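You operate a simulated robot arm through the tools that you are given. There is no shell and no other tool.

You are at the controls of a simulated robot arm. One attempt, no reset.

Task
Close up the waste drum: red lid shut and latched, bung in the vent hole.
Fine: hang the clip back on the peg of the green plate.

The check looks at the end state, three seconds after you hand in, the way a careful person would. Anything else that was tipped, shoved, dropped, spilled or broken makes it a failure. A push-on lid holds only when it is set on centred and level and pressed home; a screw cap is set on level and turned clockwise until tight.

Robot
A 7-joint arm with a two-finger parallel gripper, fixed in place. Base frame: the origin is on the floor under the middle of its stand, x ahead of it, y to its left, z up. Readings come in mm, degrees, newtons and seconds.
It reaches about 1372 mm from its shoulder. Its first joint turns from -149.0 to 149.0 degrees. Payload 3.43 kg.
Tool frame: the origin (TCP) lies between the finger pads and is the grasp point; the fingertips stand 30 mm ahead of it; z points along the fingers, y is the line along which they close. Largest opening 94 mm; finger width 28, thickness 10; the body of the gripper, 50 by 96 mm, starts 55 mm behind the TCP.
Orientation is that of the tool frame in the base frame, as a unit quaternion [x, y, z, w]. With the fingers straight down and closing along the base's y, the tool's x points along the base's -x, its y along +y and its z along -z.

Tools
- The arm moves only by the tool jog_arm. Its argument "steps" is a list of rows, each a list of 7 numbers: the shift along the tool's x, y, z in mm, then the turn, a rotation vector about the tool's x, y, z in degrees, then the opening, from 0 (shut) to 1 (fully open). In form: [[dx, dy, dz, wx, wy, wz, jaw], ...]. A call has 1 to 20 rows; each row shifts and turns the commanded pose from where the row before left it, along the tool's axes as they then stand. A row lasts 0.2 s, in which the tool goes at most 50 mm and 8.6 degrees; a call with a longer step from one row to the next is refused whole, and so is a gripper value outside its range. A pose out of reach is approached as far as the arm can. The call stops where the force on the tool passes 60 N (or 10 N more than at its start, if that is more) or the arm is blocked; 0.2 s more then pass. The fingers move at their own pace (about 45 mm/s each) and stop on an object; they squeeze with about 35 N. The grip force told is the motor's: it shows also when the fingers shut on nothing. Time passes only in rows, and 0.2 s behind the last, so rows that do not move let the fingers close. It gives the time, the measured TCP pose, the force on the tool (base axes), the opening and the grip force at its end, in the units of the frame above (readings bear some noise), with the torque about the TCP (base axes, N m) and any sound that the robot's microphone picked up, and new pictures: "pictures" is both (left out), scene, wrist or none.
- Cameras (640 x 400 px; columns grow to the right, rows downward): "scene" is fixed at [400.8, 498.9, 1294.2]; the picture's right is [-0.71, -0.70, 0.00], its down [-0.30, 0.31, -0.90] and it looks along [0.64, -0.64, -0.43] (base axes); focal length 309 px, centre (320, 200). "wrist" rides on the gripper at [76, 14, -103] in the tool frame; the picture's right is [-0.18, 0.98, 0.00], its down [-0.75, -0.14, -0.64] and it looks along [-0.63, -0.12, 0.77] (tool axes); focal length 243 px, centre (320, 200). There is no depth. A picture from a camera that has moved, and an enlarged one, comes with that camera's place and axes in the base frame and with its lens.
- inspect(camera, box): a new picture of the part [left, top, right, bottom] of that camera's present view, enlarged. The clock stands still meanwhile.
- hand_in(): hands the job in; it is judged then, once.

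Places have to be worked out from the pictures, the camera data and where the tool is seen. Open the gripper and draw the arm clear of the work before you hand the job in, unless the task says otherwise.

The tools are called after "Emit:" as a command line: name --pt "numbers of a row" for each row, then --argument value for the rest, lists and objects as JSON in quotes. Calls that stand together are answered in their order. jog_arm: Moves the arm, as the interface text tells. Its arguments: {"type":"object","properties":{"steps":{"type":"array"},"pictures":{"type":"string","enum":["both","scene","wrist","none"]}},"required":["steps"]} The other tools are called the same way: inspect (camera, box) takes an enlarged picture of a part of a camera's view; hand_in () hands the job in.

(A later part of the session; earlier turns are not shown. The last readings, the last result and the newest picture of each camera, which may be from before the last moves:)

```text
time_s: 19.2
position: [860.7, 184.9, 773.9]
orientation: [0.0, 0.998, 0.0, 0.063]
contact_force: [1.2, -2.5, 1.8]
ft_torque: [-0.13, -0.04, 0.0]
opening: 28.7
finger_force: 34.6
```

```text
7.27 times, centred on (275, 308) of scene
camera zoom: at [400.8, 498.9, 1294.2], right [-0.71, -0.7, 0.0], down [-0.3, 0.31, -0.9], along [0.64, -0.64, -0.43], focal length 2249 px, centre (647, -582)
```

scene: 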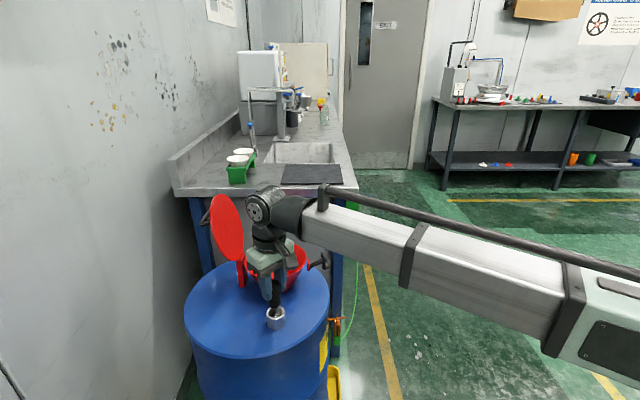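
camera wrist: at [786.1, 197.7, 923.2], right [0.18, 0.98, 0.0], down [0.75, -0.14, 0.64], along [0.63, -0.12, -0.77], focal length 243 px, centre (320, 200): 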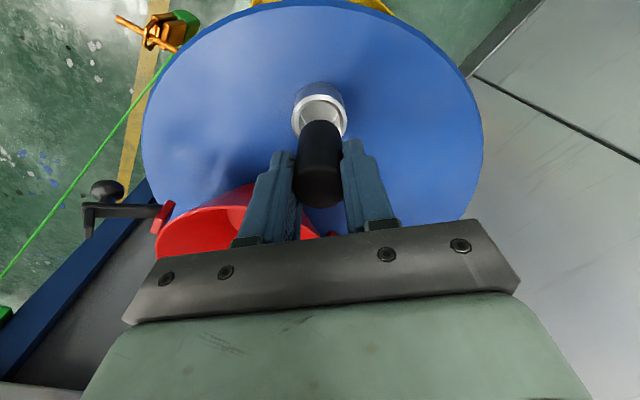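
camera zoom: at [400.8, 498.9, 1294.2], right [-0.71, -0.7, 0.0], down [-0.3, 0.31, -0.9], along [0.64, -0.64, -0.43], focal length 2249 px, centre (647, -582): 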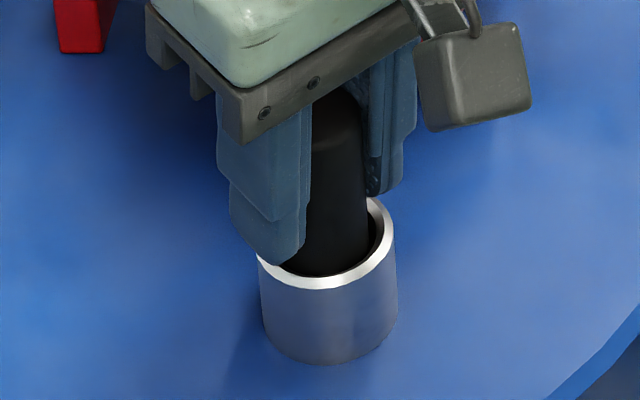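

It's entering with only a small −y side force. I'll ease back in y and continue down 5 mm.

Emit:
jog_arm --pt "0 -0.6 0 0 0 0 0" --pt "0.25 0 2 0 0 0 0" --pt "0.25 0 2 0 0 0 0" --pt "0 0 0 0 0 0 0" --pictures "none"

Emit:
inspect --camera "wrist" --box '[270, 80, 370, 180]'

Emit:
inspect --camera "scene" --box '[250, 280, 300, 335]'

```text
time_s: 20.2
position: [861.0, 183.4, 768.4]
orientation: [0.0, 0.998, 0.001, 0.062]
contact_force: [-0.1, -0.1, -0.5]
ft_torque: [-0.02, 0.01, 0.01]
opening: 28.6
finger_force: 35.5
```

```text
4.00 times, centred on (320, 130) of wrist
camera zoom: at [773.3, 197.3, 861.1], right [0.18, 0.98, 0.02], down [0.67, -0.14, 0.73], along [0.72, -0.12, -0.68], focal length 970 px, centre (320, 480)
```

zoom: 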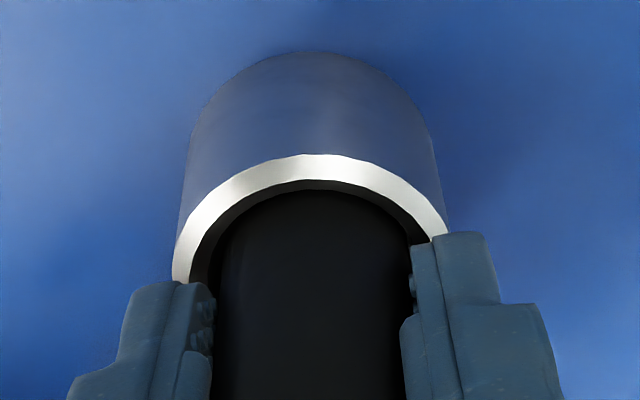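

```text
7.27 times, centred on (275, 308) of scene
camera zoom: at [400.8, 498.9, 1294.2], right [-0.71, -0.7, 0.0], down [-0.3, 0.31, -0.9], along [0.64, -0.64, -0.43], focal length 2249 px, centre (647, -582)
```

zoom: 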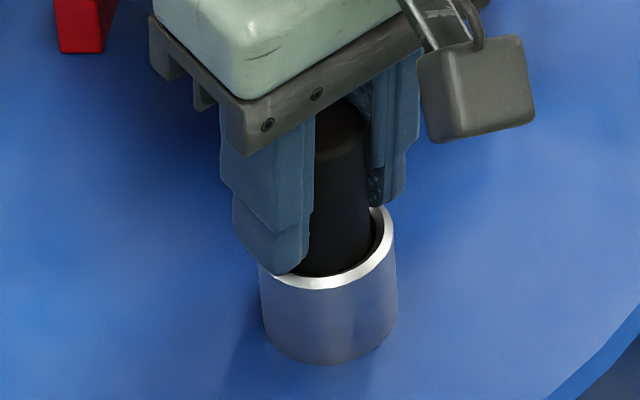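

The bung is in the mouth with zero contact force and the fingertips are almost at the rim. I'll release it so it settles into the bore.

Emit:
jog_arm --pt "0 0 0 0 0 0 0.5" --pt "0 0 0 0 0 0 0.5" --pt "0 0 0 0 0 0 0.5" --pt "0 0 0 0 0 0 0.5"

Emit:
inspect --camera "wrist" --box '[250, 70, 390, 220]'

Emit:
inspect --camera "scene" --box '[250, 280, 300, 335]'

```text
time_s: 21.2
position: [859.9, 183.3, 769.5]
orientation: [0.0, 0.998, 0.002, 0.063]
contact_force: [0.5, -0.2, 0.7]
ft_torque: [0.03, 0.0, 0.01]
opening: 47.0
finger_force: 0.1
camera wrist: at [773.4, 197.2, 861.3], right [0.18, 0.98, 0.02], down [0.67, -0.14, 0.73], along [0.72, -0.12, -0.68], focal length 243 px, centre (320, 200)
```

scene: 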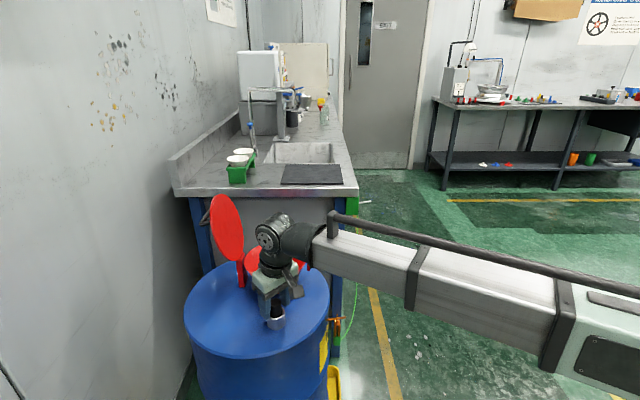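
wrist: 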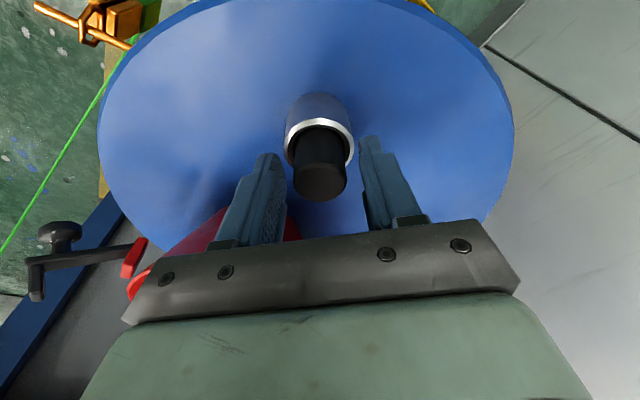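

```text
2.67 times, centred on (320, 145) of wrist
camera zoom: at [773.4, 197.2, 861.3], right [0.18, 0.98, 0.02], down [0.67, -0.14, 0.73], along [0.72, -0.12, -0.68], focal length 647 px, centre (320, 347)
```

zoom: 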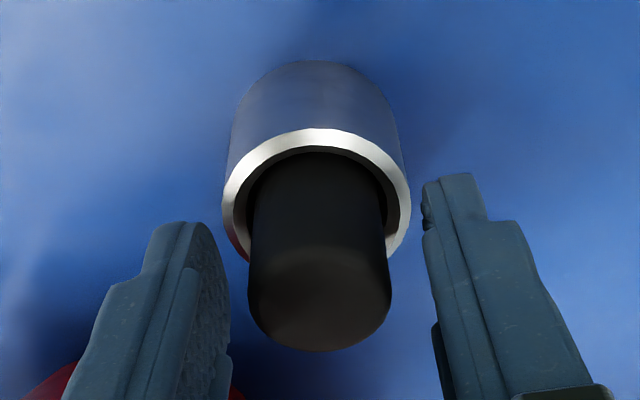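

```text
7.27 times, centred on (275, 308) of scene
camera zoom: at [400.8, 498.9, 1294.2], right [-0.71, -0.7, 0.0], down [-0.3, 0.31, -0.9], along [0.64, -0.64, -0.43], focal length 2249 px, centre (647, -582)
```

zoom: 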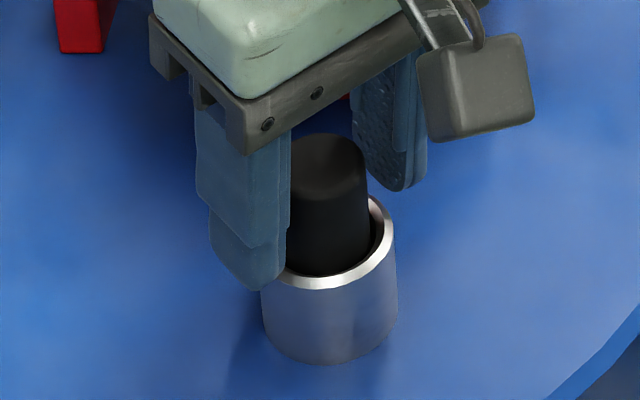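

The bung dropped in and now stands about 30 mm proud of the socket. I'll rise, level the tool, close the fingers and press on its top to be sure it's home.

Emit:
jog_arm --pt "-2.5 0 -20 0 0 0 0.5" --pt "-2.5 0 -20 0 0 0 0.5" --pt "-2.5 0 -20 0 0 0 0.5" --pt "0 0 0 0 3.6 0 0" --pt "0 0 0 0 3.6 0 0" --pt "0 0 0 0 0 0 0" --pt "0 0 0 0 0 0 0" --pt "0 0 0 0 0 0 0"

Emit:
inspect --camera "wrist" --box '[250, 70, 390, 220]'

Emit:
inspect --camera "scene" --box '[240, 265, 310, 340]'

```text
time_s: 23.0
position: [861.2, 184.3, 829.1]
orientation: [0.0, 1.0, 0.001, 0.0]
contact_force: [0.2, -0.9, 0.6]
ft_torque: [-0.01, -0.01, 0.03]
opening: 0.2
finger_force: 33.1
camera wrist: at [786.1, 197.4, 931.9], right [0.18, 0.98, 0.0], down [0.75, -0.14, 0.64], along [0.63, -0.12, -0.77], focal length 243 px, centre (320, 200)
```

scene: 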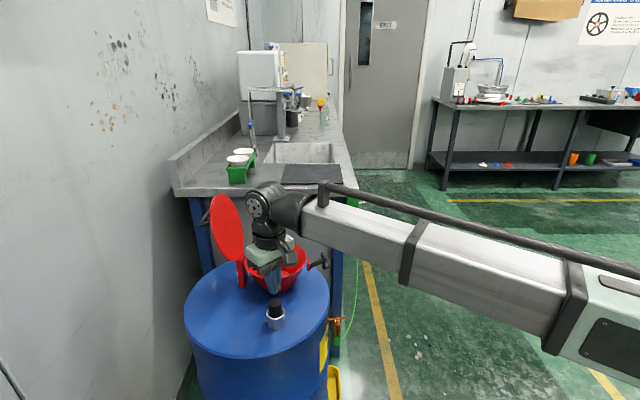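
wrist: 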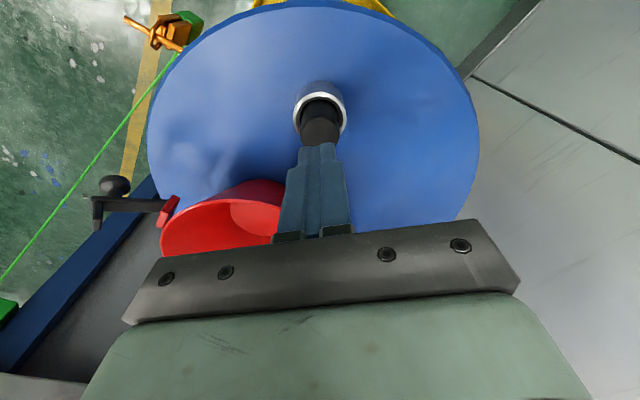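

```text
2.67 times, centred on (320, 145) of wrist
camera zoom: at [786.1, 197.4, 931.9], right [0.18, 0.98, 0.0], down [0.75, -0.14, 0.64], along [0.63, -0.12, -0.77], focal length 647 px, centre (320, 347)
```

zoom: 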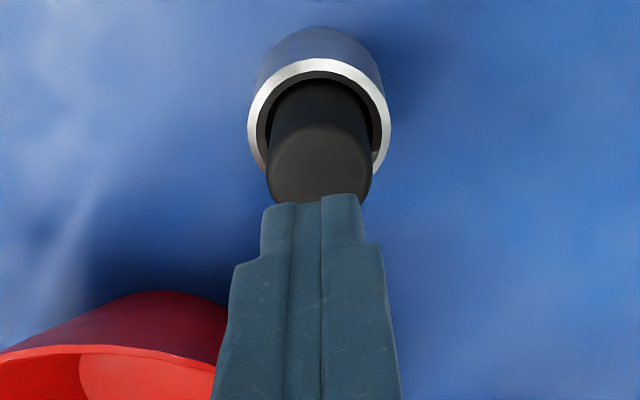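

```text
5.33 times, centred on (275, 302) of scene
camera zoom: at [400.8, 498.9, 1294.2], right [-0.71, -0.7, 0.0], down [-0.3, 0.31, -0.9], along [0.64, -0.64, -0.43], focal length 1650 px, centre (560, -347)
```

zoom: 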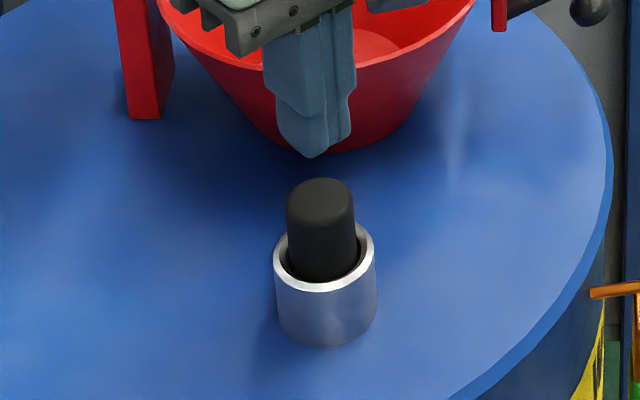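

The bung stands straight in the socket, so I'll press gently on its top.

Emit:
jog_arm --pt "0 0 12 0 0 0 0" --pt "0 0 12 0 0 0 0" --pt "0 0 4 0 0 0 0" --pt "0 0 2 0 0 0 0" --pt "0 0 2 0 0 0 0" --pt "0 0 2 0 0 0 0" --pt "0 0 0 0 0 0 0" --pictures "none"

Emit:
inspect --camera "scene" --box '[240, 265, 310, 340]'

```text
time_s: 24.6
position: [861.8, 183.9, 795.9]
orientation: [0.0, 1.0, 0.001, -0.001]
contact_force: [0.5, 0.3, 8.8]
ft_torque: [0.01, -0.04, 0.02]
opening: 0.0
finger_force: 33.2
```

```text
5.33 times, centred on (275, 302) of scene
camera zoom: at [400.8, 498.9, 1294.2], right [-0.71, -0.7, 0.0], down [-0.3, 0.31, -0.9], along [0.64, -0.64, -0.43], focal length 1650 px, centre (560, -347)
```

zoom: 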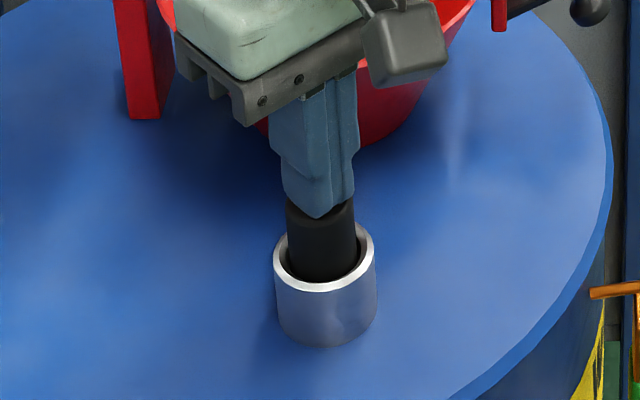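

I have contact at about 9 N with the tips at z≈766. I'll press a bit harder to see whether the bung goes any deeper.

Emit:
jog_arm --pt "0 0 1.5 0 0 0 0" --pt "0 0 1.5 0 0 0 0" --pt "0 0 0 0 0 0 0" --pictures "none"

Emit:
inspect --camera "scene" --box '[240, 265, 310, 340]'

```text
time_s: 25.4
position: [862.6, 184.3, 795.6]
orientation: [0.0, 1.0, 0.001, 0.001]
contact_force: [1.6, 1.2, 47.3]
ft_torque: [0.02, -0.09, 0.0]
opening: 0.1
finger_force: 33.0
```

```text
5.33 times, centred on (275, 302) of scene
camera zoom: at [400.8, 498.9, 1294.2], right [-0.71, -0.7, 0.0], down [-0.3, 0.31, -0.9], along [0.64, -0.64, -0.43], focal length 1650 px, centre (560, -347)
```

zoom: 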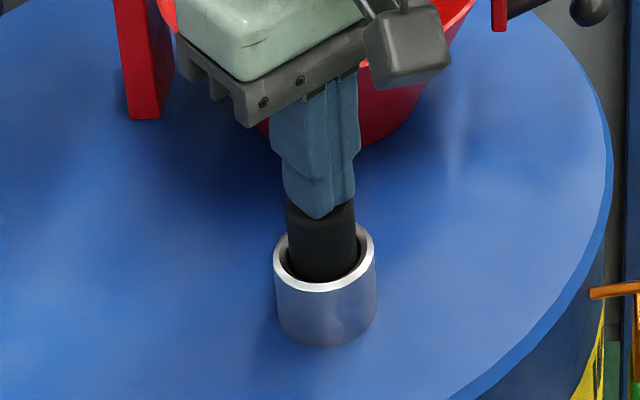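

The bung holds 47 N without moving, so it's seated. Next is the lid: I'll rise, move over its left side and yaw 41° so the camera looks along the hinge axis at the lid and its handle.

Emit:
jog_arm --pt "0 0 -35 0 0 0 0" --pt "0 0 -42 0 0 0 0" --pt "0 0 -42 0 0 0 0" --pt "0 0 -42 0 0 0 0.5" --pt "0 0 -42 0 0 0 1" --pt "-33.5 24 0 0 0 0 1" --pt "-33.5 24 0 0 0 0 1" --pt "-33.5 24 0 0 0 0 1" --pt "-33.5 24 0 0 0 0 1" --pt "0 0 0 0 0 8.26 1" --pt "0 0 0 0 0 8.26 1" --pt "0 0 0 0 0 8.26 1" --pt "0 0 0 0 0 8.26 1" --pt "0 0 0 0 0 8.26 1" --pt "0 0 0 0 0 0 1"

```text
time_s: 28.6
position: [996.1, 279.7, 995.4]
orientation: [0.353, 0.936, 0.0, -0.001]
contact_force: [-0.4, 0.0, -0.4]
ft_torque: [0.0, 0.05, 0.02]
opening: 93.9
finger_force: 0.0
camera wrist: at [948.9, 339.8, 1098.1], right [0.79, 0.62, 0.0], down [0.47, -0.61, 0.64], along [0.39, -0.51, -0.77], focal length 243 px, centre (320, 200)
```

scene: 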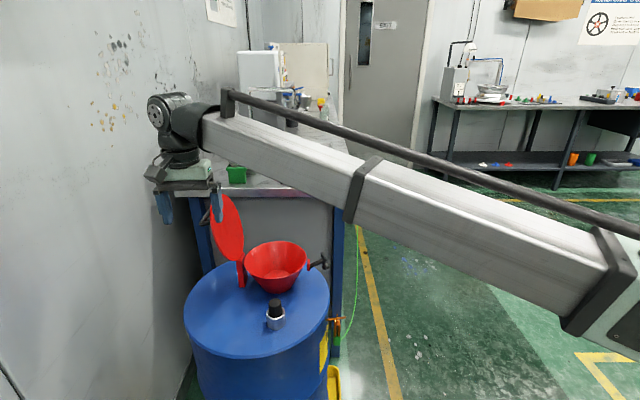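
wrist: 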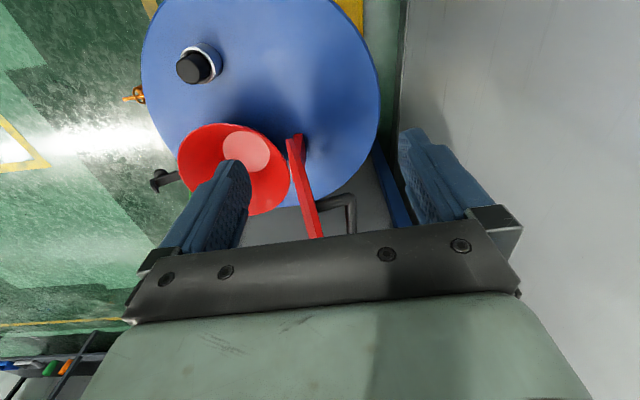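

This edge-on view shows the lid, post and handle clearly, so I'll zoom in.

Emit:
inspect --camera "wrist" --box '[260, 120, 390, 245]'

Emit:
inspect --camera "scene" --box '[195, 180, 345, 300]'

Emit:
inspect --camera "wrist" --box '[140, 110, 300, 220]'

```text
3.20 times, centred on (325, 182) of wrist
camera zoom: at [948.9, 339.8, 1098.1], right [0.79, 0.62, 0.0], down [0.47, -0.61, 0.64], along [0.39, -0.51, -0.77], focal length 776 px, centre (304, 256)
```

zoom: 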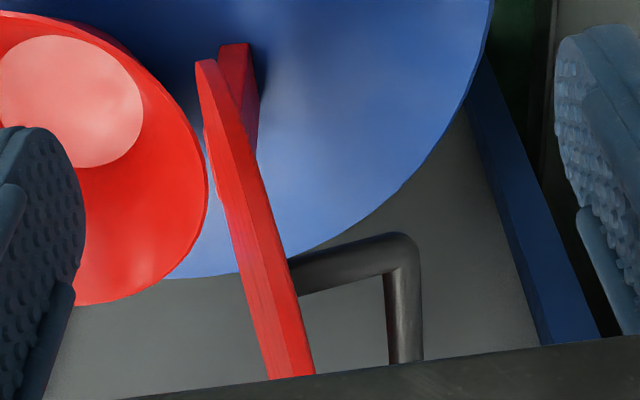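

```text
3.33 times, centred on (270, 240) of scene
camera zoom: at [400.8, 498.9, 1294.2], right [-0.71, -0.7, 0.0], down [-0.3, 0.31, -0.9], along [0.64, -0.64, -0.43], focal length 1031 px, centre (487, 67)
```

zoom: 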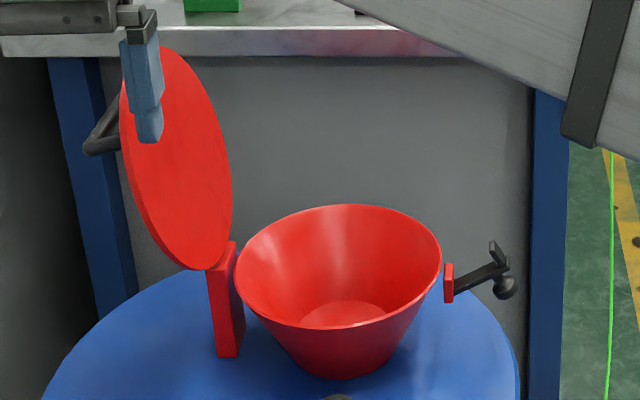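

```text
3.64 times, centred on (220, 165) of wrist
camera zoom: at [948.9, 339.8, 1098.1], right [0.79, 0.62, 0.0], down [0.47, -0.61, 0.64], along [0.39, -0.51, -0.77], focal length 882 px, centre (684, 327)
```

zoom: 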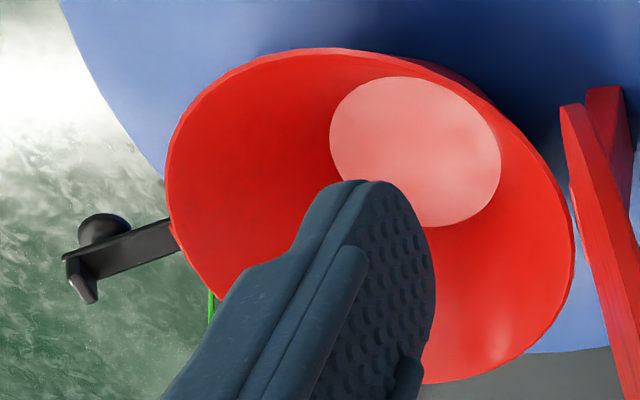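

I triangulate the near corner of the handle at about (1064,241,920). I need to see the whole handle bar, so I'll raise the arm 110 mm for a fuller view.

Emit:
jog_arm --pt "0 0 -37 0 0 0 1" --pt "0 0 -37 0 0 0 1" --pt "0 0 -37 0 0 0 1" --pt "0 0 0 0 0 0 1" --pictures "wrist"

Emit:
inspect --camera "wrist" --box '[240, 90, 400, 230]'

Emit:
inspect --camera "scene" --box '[190, 180, 290, 300]'

```text
time_s: 29.6
position: [996.0, 279.7, 1105.4]
orientation: [0.353, 0.936, 0.0, -0.001]
contact_force: [0.8, 0.2, -0.1]
ft_torque: [0.0, -0.02, -0.01]
opening: 93.8
finger_force: 0.1
camera wrist: at [949.5, 339.5, 1208.3], right [0.79, 0.62, 0.0], down [0.47, -0.6, 0.64], along [0.4, -0.5, -0.77], focal length 243 px, centre (320, 200)
```

wrist: 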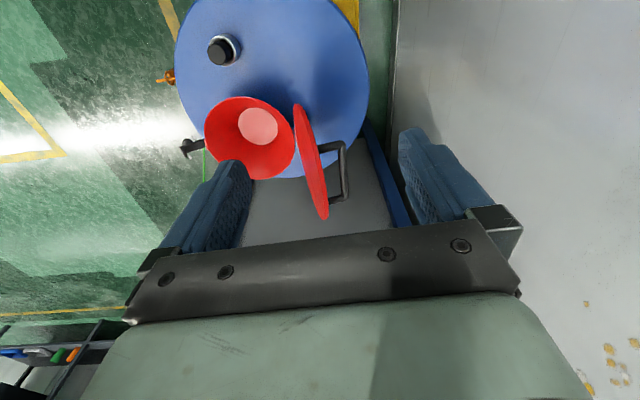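

```text
2.86 times, centred on (320, 160) of wrist
camera zoom: at [949.5, 339.5, 1208.3], right [0.79, 0.62, 0.0], down [0.47, -0.6, 0.64], along [0.4, -0.5, -0.77], focal length 693 px, centre (320, 314)
```

zoom: 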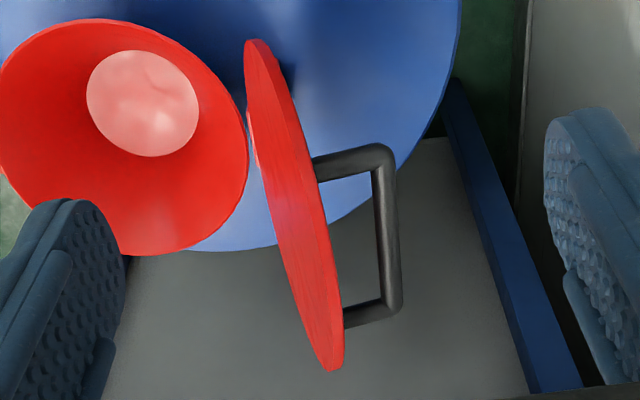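

```text
3.33 times, centred on (240, 240) of scene
camera zoom: at [400.8, 498.9, 1294.2], right [-0.71, -0.7, 0.0], down [-0.3, 0.31, -0.9], along [0.64, -0.64, -0.43], focal length 1031 px, centre (587, 67)
```

zoom: 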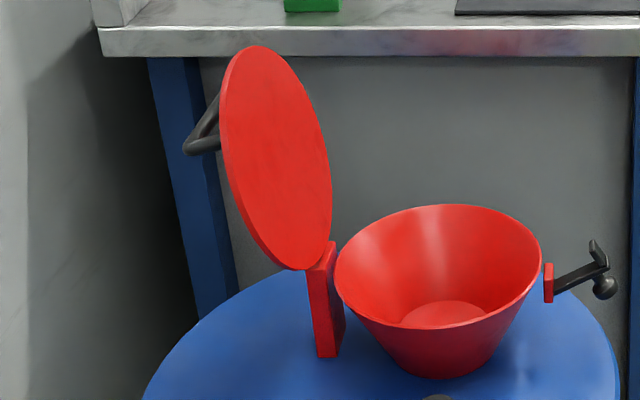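

The bar is about 85 mm long and parallel to the hinge (45° direction), with its centre near (1092,212,920). The disc centre is near (1057,180,888) and the lid leans about 12° back. I'll position over the handle, yaw 3.7° more and tilt 12° to match the lid's lean, with a narrow jaw opening.

Emit:
jog_arm --pt "-39.4 12.8 0 0 0 0 0.6" --pt "-39.4 12.8 0 0 0 0 0.3" --pt "-39.4 12.8 0 0 0 3.7 0.3" --pt "0 0 0 6 0 0 0.3" --pt "0 0 0 6 0 0 0.3" --pt "0 0 0 0 0 0 0.3" --pt "0 0 0 0 0 0 0.3"

Emit:
inspect --camera "wrist" --box '[220, 60, 420, 230]'

Emit:
inspect --camera "scene" --box '[150, 130, 290, 280]'

```text
time_s: 31.2
position: [1110.9, 230.2, 1106.5]
orientation: [0.38, 0.919, -0.097, -0.04]
contact_force: [0.8, 0.1, 0.6]
ft_torque: [-0.01, 0.0, 0.01]
opening: 28.2
finger_force: 0.1
camera wrist: at [1082.0, 307.5, 1203.4], right [0.81, 0.55, -0.2], down [0.53, -0.54, 0.66], along [0.25, -0.64, -0.73], focal length 243 px, centre (320, 200)
```

scene: 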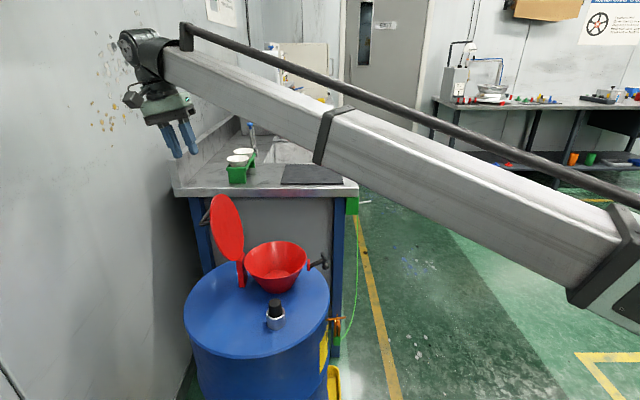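
wrist: 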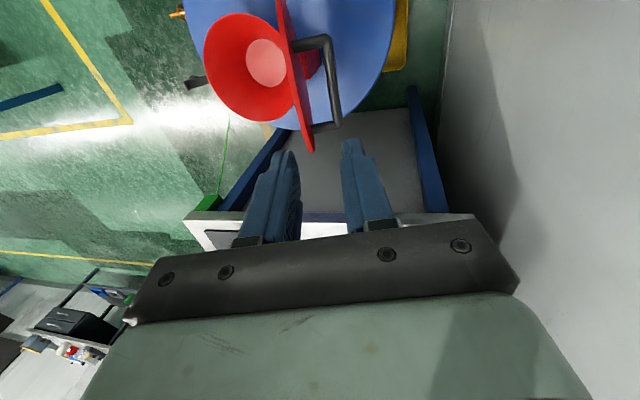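

```text
2.35 times, centred on (320, 145) of wrist
camera zoom: at [1082.0, 307.5, 1203.4], right [0.81, 0.55, -0.2], down [0.53, -0.54, 0.66], along [0.25, -0.64, -0.73], focal length 571 px, centre (320, 329)
```

zoom: 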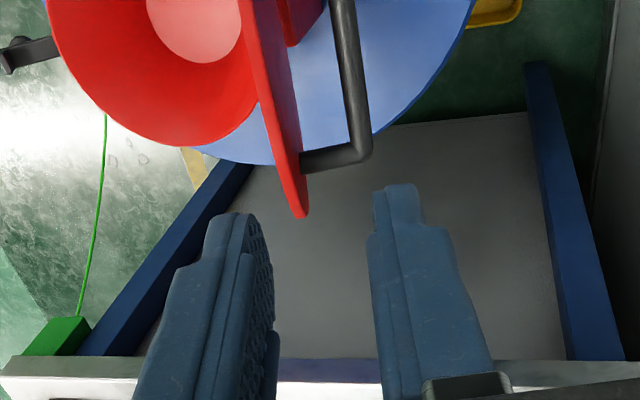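

```text
2.67 times, centred on (220, 205) of scene
camera zoom: at [400.8, 498.9, 1294.2], right [-0.71, -0.7, 0.0], down [-0.3, 0.31, -0.9], along [0.64, -0.64, -0.43], focal length 825 px, centre (587, 187)
```

zoom: 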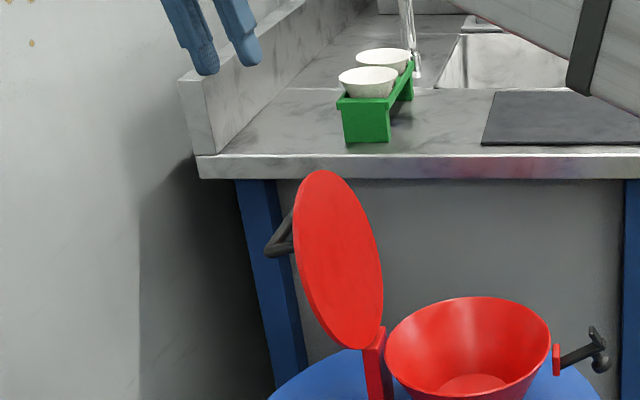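

The handle measurements agree, with bar centre near (1093,210,920). I'll align in y and descend along the lid's lean to just above the handle.

Emit:
jog_arm --pt "-1.3 12.6 0 0 0 0 0.3" --pt "0 0 40 0 0 0 0.3" --pt "0 0 40 0 0 0 0.3" --pt "0 0 40 0 0 0 0.3" --pt "0 0 0 0 0 0 0.3"

Emit:
inspect --camera "wrist" --box '[240, 80, 400, 220]'

Emit:
inspect --camera "scene" --box '[160, 150, 280, 260]'

```text
time_s: 32.4
position: [1102.1, 220.4, 985.2]
orientation: [0.38, 0.919, -0.095, -0.041]
contact_force: [-0.6, 0.4, -0.1]
ft_torque: [0.01, 0.0, 0.01]
opening: 28.1
finger_force: 0.0
camera wrist: at [1073.6, 297.7, 1082.5], right [0.81, 0.55, -0.2], down [0.53, -0.54, 0.66], along [0.25, -0.64, -0.73], focal length 243 px, centre (320, 200)
```

scene: 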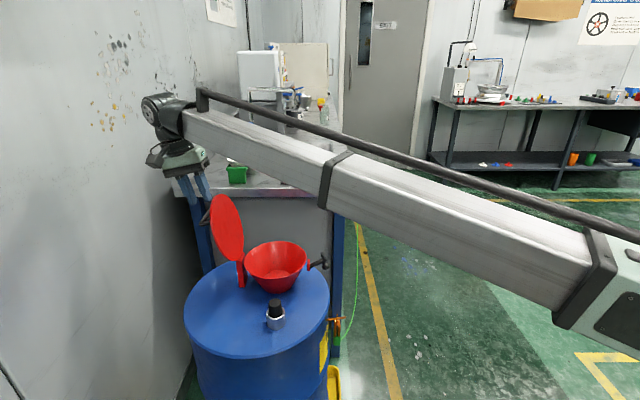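
wrist: 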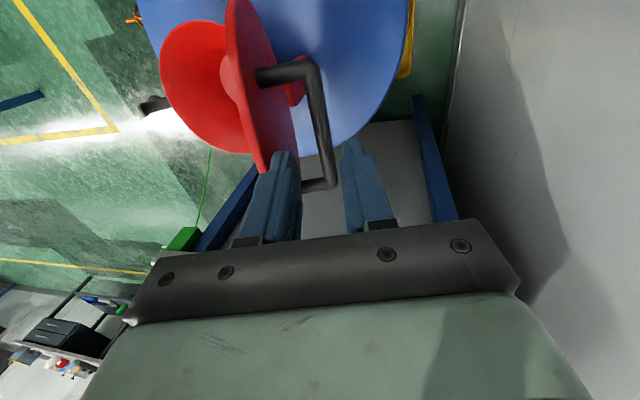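

```text
2.86 times, centred on (320, 150) of wrist
camera zoom: at [1073.6, 297.7, 1082.5], right [0.81, 0.55, -0.2], down [0.53, -0.54, 0.66], along [0.25, -0.64, -0.73], focal length 693 px, centre (320, 343)
```

zoom: 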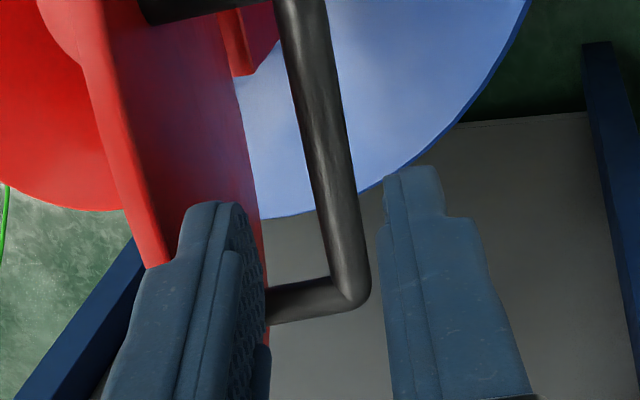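

```text
3.64 times, centred on (220, 205) of scene
camera zoom: at [400.8, 498.9, 1294.2], right [-0.71, -0.7, 0.0], down [-0.3, 0.31, -0.9], along [0.64, -0.64, -0.43], focal length 1125 px, centre (684, 182)
```

zoom: 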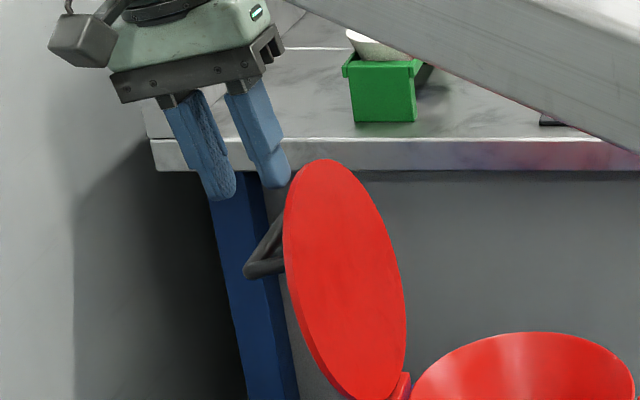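

The handle bar lies on the tool axis about 67 mm ahead, and the inner finger has about 9 mm clearance to the lid back. I'll descend 54 mm so the bar sits between the fingers.

Emit:
jog_arm --pt "0 1 14 0 0 0 0.3" --pt "0 0 14 0 0 0 0.3" --pt "0 0 14 0 0 0 0.3" --pt "0 0 12 0 0 0 0.3" --pt "0 0 0 0 0 0 0.3"

Emit:
inspect --camera "wrist" --box '[240, 80, 400, 220]'

Emit:
inspect --camera "scene" --box '[160, 150, 280, 260]'

```text
time_s: 33.6
position: [1094.2, 213.6, 931.3]
orientation: [0.381, 0.919, -0.096, -0.041]
contact_force: [0.0, -0.5, -0.5]
ft_torque: [0.0, 0.01, 0.0]
opening: 28.3
finger_force: 0.0
camera wrist: at [1066.9, 291.3, 1028.8], right [0.81, 0.55, -0.2], down [0.53, -0.54, 0.66], along [0.25, -0.64, -0.73], focal length 243 px, centre (320, 200)
```

scene: 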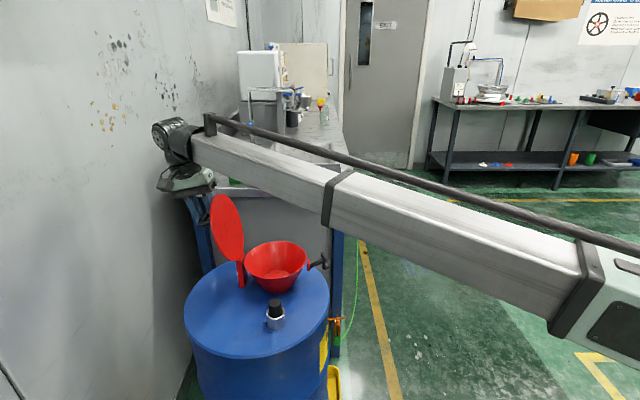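
wrist: 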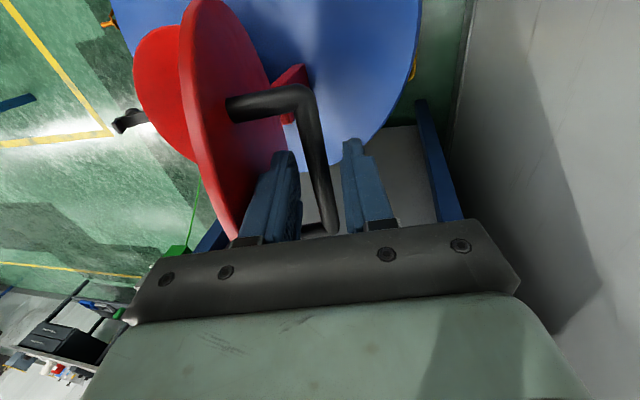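

```text
2.86 times, centred on (320, 150) of wrist
camera zoom: at [1066.9, 291.3, 1028.8], right [0.81, 0.55, -0.2], down [0.53, -0.54, 0.66], along [0.25, -0.64, -0.73], focal length 693 px, centre (320, 343)
```

zoom: 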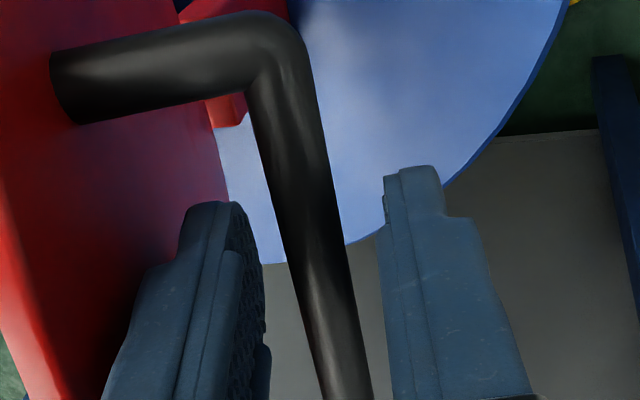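

```text
3.64 times, centred on (220, 205) of scene
camera zoom: at [400.8, 498.9, 1294.2], right [-0.71, -0.7, 0.0], down [-0.3, 0.31, -0.9], along [0.64, -0.64, -0.43], focal length 1125 px, centre (684, 182)
```

zoom: 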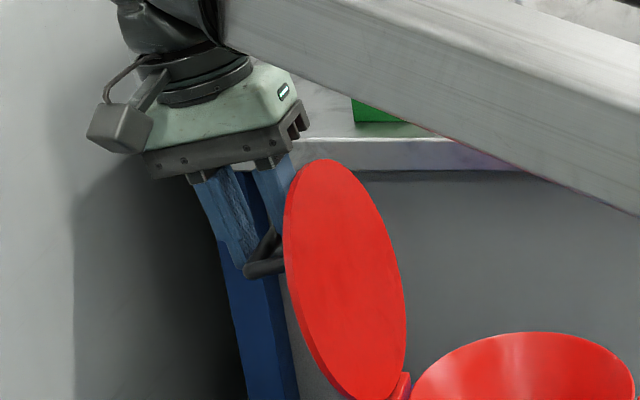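

The bar lies between the fingers, so I'll close on it.

Emit:
jog_arm --pt "0 0 0 0 0 0 0" --pt "0 0 0 0 0 0 0" --pt "0 0 0 0 0 0 0" --pictures "none"

Emit:
inspect --camera "wrist" --box '[240, 80, 400, 220]'

Emit:
inspect --camera "scene" --box '[160, 150, 280, 260]'

```text
time_s: 34.4
position: [1094.4, 212.7, 932.6]
orientation: [0.38, 0.919, -0.096, -0.041]
contact_force: [-7.5, -7.1, -1.0]
ft_torque: [0.02, 0.27, 0.86]
opening: 11.6
finger_force: 44.8
```

```text
2.86 times, centred on (320, 150) of wrist
camera zoom: at [1066.2, 290.7, 1029.1], right [0.81, 0.55, -0.21], down [0.53, -0.54, 0.66], along [0.25, -0.64, -0.73], focal length 693 px, centre (320, 343)
```

zoom: 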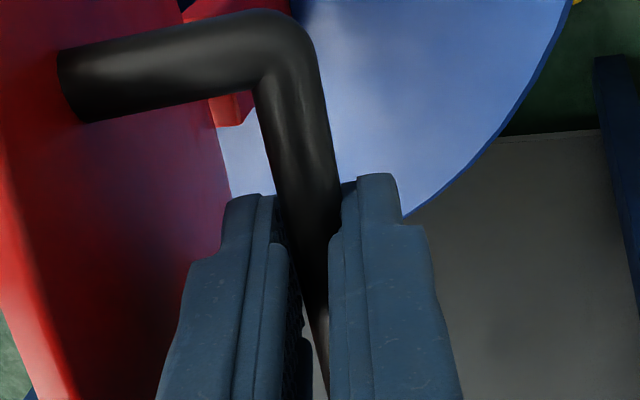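

```text
3.64 times, centred on (220, 205) of scene
camera zoom: at [400.8, 498.9, 1294.2], right [-0.71, -0.7, 0.0], down [-0.3, 0.31, -0.9], along [0.64, -0.64, -0.43], focal length 1125 px, centre (684, 182)
```

zoom: 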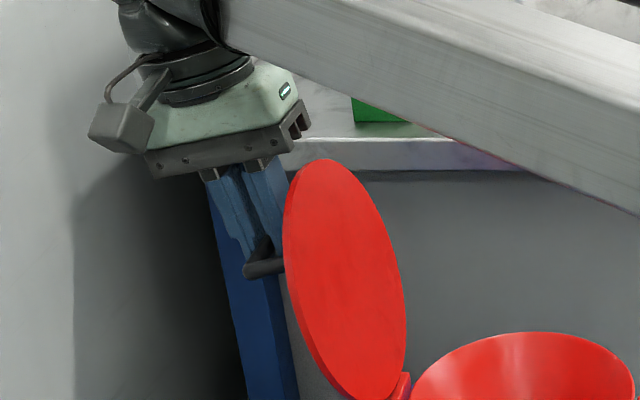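

The handle is gripped. A 0.86 N·m yaw torque suggests the bar is slightly rotated relative to the tool, so I'll rotate back about 2.5° and see if it relaxes.

Emit:
jog_arm --pt "0 0 0 0 0 -2.5 0" --pt "0 0 0 0 0 0 0" --pictures "none"

```text
time_s: 35.0
position: [1094.1, 213.5, 932.0]
orientation: [0.361, 0.927, -0.096, -0.042]
contact_force: [-12.3, -6.6, -6.3]
ft_torque: [-0.36, -0.11, -1.27]
opening: 11.7
finger_force: 45.0
```

The sign flipped, so the best yaw is about +1.5° back (bar direction about 46°). I'll apply that and begin swinging the lid along the hinge arc, co-rotating it to vertical.

Emit:
jog_arm --pt "0 0 0 0 0 1.5 0" --pt "0 -10.66 -2.54 -4 0 0 0" --pt "0 -10.73 -2.33 -4 0 0 0" --pt "0 -10.6 -2.37 -4 0 0 0" --pt "0 0 0 0 0 0 0"

Emit:
inspect --camera "scene" --box '[160, 150, 280, 260]'

```text
time_s: 36.2
position: [1074.0, 193.9, 943.8]
orientation: [0.375, 0.927, 0.002, -0.002]
contact_force: [-4.5, 2.4, -4.2]
ft_torque: [-0.6, -0.63, -0.3]
opening: 11.2
finger_force: 44.9
camera wrist: at [1030.0, 254.3, 1046.6], right [0.82, 0.58, 0.0], down [0.45, -0.63, 0.64], along [0.37, -0.52, -0.77], focal length 243 px, centre (320, 200)
```

scene: 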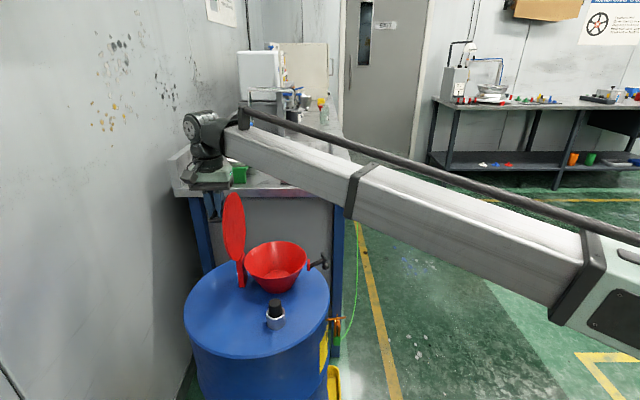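
wrist: 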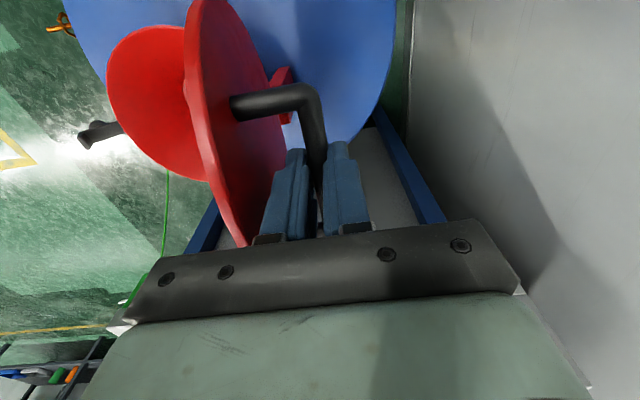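

```text
3.64 times, centred on (220, 205) of scene
camera zoom: at [400.8, 498.9, 1294.2], right [-0.71, -0.7, 0.0], down [-0.3, 0.31, -0.9], along [0.64, -0.64, -0.43], focal length 1125 px, centre (684, 182)
```

zoom: 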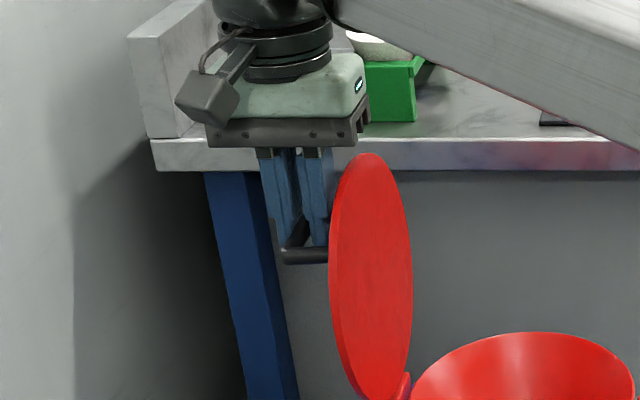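

The lid is now vertical with only small forces. I'll continue the arc, holding the tool vertical.

Emit:
jog_arm --pt "0 -14.6 -3.4 0 0 0 0" --pt "0 -12.5 -1.6 0 0 0 0" --pt "0 -12.7 -0.6 0 0 0 0" --pt "0 0 0 0 0 0 0" --pictures "scene"

Emit:
inspect --camera "scene" --box '[160, 150, 300, 290]'

```text
time_s: 37.2
position: [1044.7, 163.1, 951.6]
orientation: [0.375, 0.927, 0.002, -0.003]
contact_force: [-10.2, 11.3, 5.4]
ft_torque: [0.16, 0.05, -0.38]
opening: 11.2
finger_force: 45.2
```

scene: 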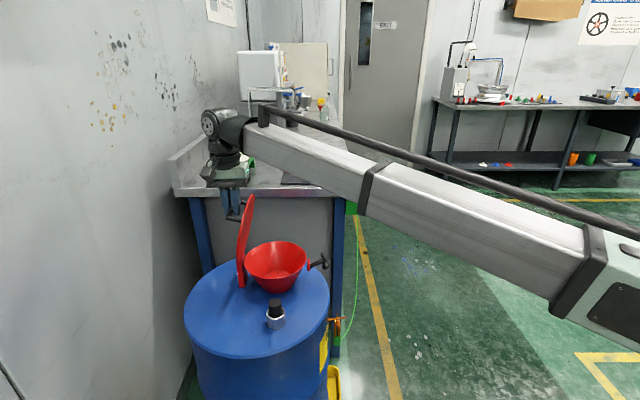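

```text
2.86 times, centred on (230, 220) of scene
camera zoom: at [400.8, 498.9, 1294.2], right [-0.71, -0.7, 0.0], down [-0.3, 0.31, -0.9], along [0.64, -0.64, -0.43], focal length 884 px, centre (577, 143)
```

zoom: 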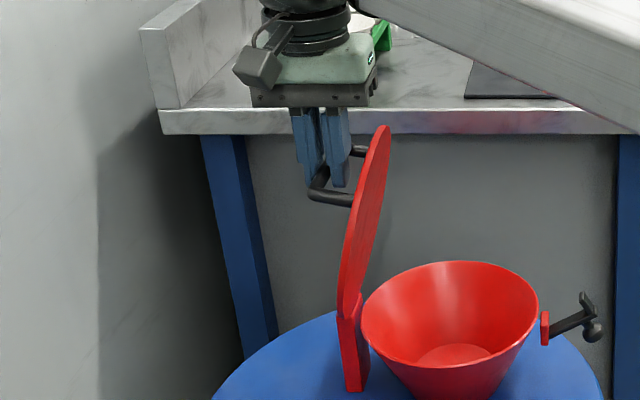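

The forces are fine apart from about 15 N along the bar, so I'll shift a little along the bar to relieve it and continue down the arc.

Emit:
jog_arm --pt "2 0 0 0 0 0 0" --pt "0.4 -15.2 0.8 0 0 0 0" --pt "0.4 -15 2.4 0 0 0 0" --pt "0.4 -14.7 3.9 0 0 0 0" --pt "0 0 0 0 0 0 0" --pictures "scene"

Emit:
inspect --camera "scene" --box '[170, 160, 330, 300]'

```text
time_s: 38.4
position: [1012.7, 129.6, 944.0]
orientation: [0.374, 0.927, 0.0, 0.001]
contact_force: [8.4, -11.8, 5.8]
ft_torque: [-0.78, -0.72, -0.29]
opening: 11.3
finger_force: 45.2
```

scene: 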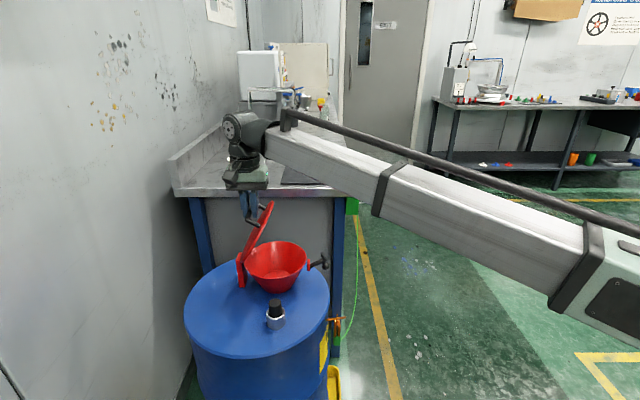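

```text
2.86 times, centred on (250, 230) of scene
camera zoom: at [400.8, 498.9, 1294.2], right [-0.71, -0.7, 0.0], down [-0.3, 0.31, -0.9], along [0.64, -0.64, -0.43], focal length 884 px, centre (520, 114)
```

zoom: 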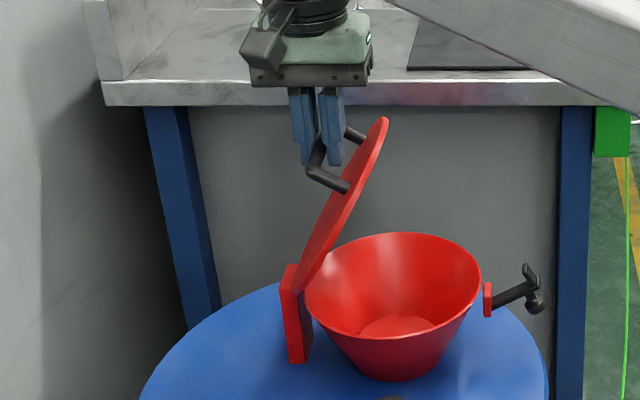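

It over-corrected along the bar, so I'll take back 1.5 mm and continue the arc.

Emit:
jog_arm --pt "-1.5 0 0 0 0 0 0" --pt "0 -14.2 5.5 0 0 0 0" --pt "0 -13.5 6.9 0 0 0 0" --pt "0 -12.7 8.2 0 0 0 0" --pt "0 -11.9 9.6 0 0 0 0" --pt "0 0 0 0 0 0 0" --pictures "scene"

Emit:
inspect --camera "scene" --box '[180, 170, 340, 300]'

```text
time_s: 39.8
position: [974.8, 93.7, 912.7]
orientation: [0.375, 0.927, 0.0, -0.003]
contact_force: [-3.7, -16.9, 13.2]
ft_torque: [-0.5, -0.26, -0.64]
opening: 11.5
finger_force: 45.1
```

scene: 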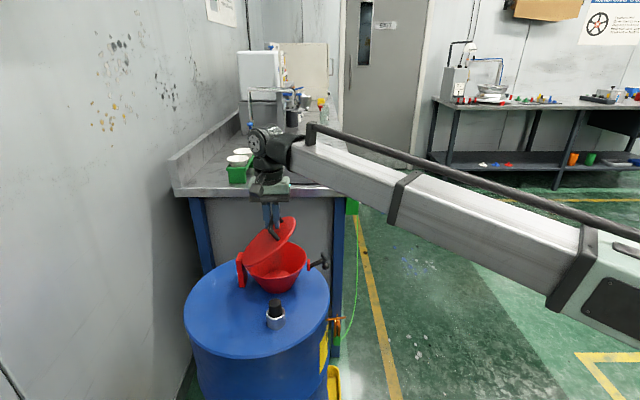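

```text
3.08 times, centred on (260, 235) of scene
camera zoom: at [400.8, 498.9, 1294.2], right [-0.71, -0.7, 0.0], down [-0.3, 0.31, -0.9], along [0.64, -0.64, -0.43], focal length 952 px, centre (505, 92)
```

zoom: 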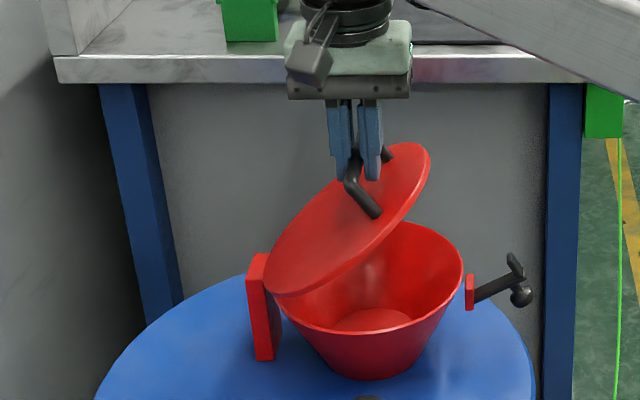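

The lid is about 30° from closed, with a roughly 20 N outward radial force, so I'll use a slightly larger radius for the next stretch.

Emit:
jog_arm --pt "-0.8 -12.4 9.2 0 0 0 0" --pt "0 -9.7 12 0 0 0 0" --pt "0 -8.4 12.9 0 0 0 0" --pt "0 0 0 0 0 0 0" --pictures "scene"

Emit:
inspect --camera "scene" --box '[200, 180, 350, 300]'

```text
time_s: 40.8
position: [955.7, 74.7, 876.9]
orientation: [0.373, 0.928, 0.001, -0.005]
contact_force: [-21.1, 9.3, 2.2]
ft_torque: [0.24, 0.38, -1.07]
opening: 11.7
finger_force: 44.8
```

scene: 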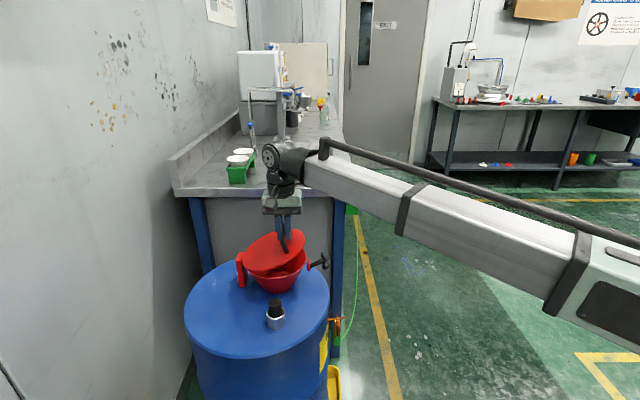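

```text
3.33 times, centred on (275, 240) of scene
camera zoom: at [400.8, 498.9, 1294.2], right [-0.71, -0.7, 0.0], down [-0.3, 0.31, -0.9], along [0.64, -0.64, -0.43], focal length 1031 px, centre (470, 67)
```

zoom: 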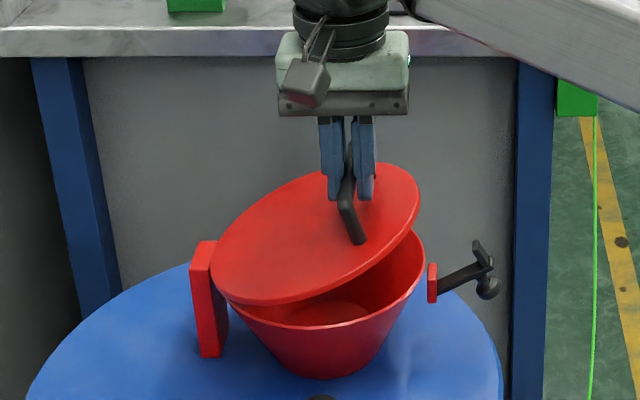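

The lid is about 15° from closed, and I'm correcting along the bar again. I'll bring it down the last stretch slowly.

Emit:
jog_arm --pt "1.3 -4 6.9 0 0 0 0" --pt "0 -3.5 6.9 0 0 0 0" --pt "0 -3 7.2 0 0 0 0" --pt "0 -2.6 7.2 0 0 0 0" --pt "0 0 0 0 0 0 0" --pictures "scene"

Emit:
inspect --camera "scene" --box '[200, 180, 350, 300]'

```text
time_s: 42.0
position: [945.4, 63.8, 850.0]
orientation: [0.375, 0.927, 0.002, -0.002]
contact_force: [-10.3, 18.3, -2.7]
ft_torque: [0.22, 0.13, -1.16]
opening: 11.6
finger_force: 44.6
```

scene: 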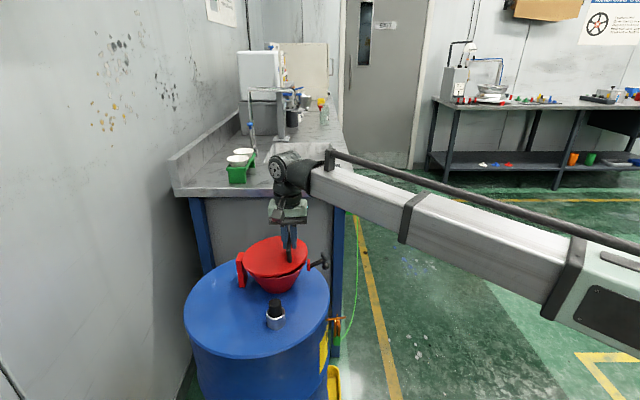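

```text
3.33 times, centred on (275, 240) of scene
camera zoom: at [400.8, 498.9, 1294.2], right [-0.71, -0.7, 0.0], down [-0.3, 0.31, -0.9], along [0.64, -0.64, -0.43], focal length 1031 px, centre (470, 67)
```

zoom: 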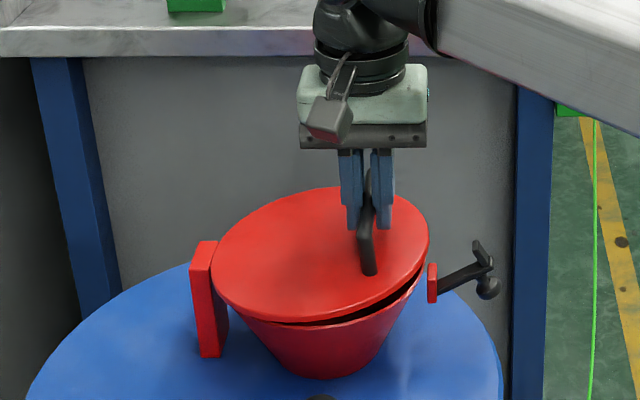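

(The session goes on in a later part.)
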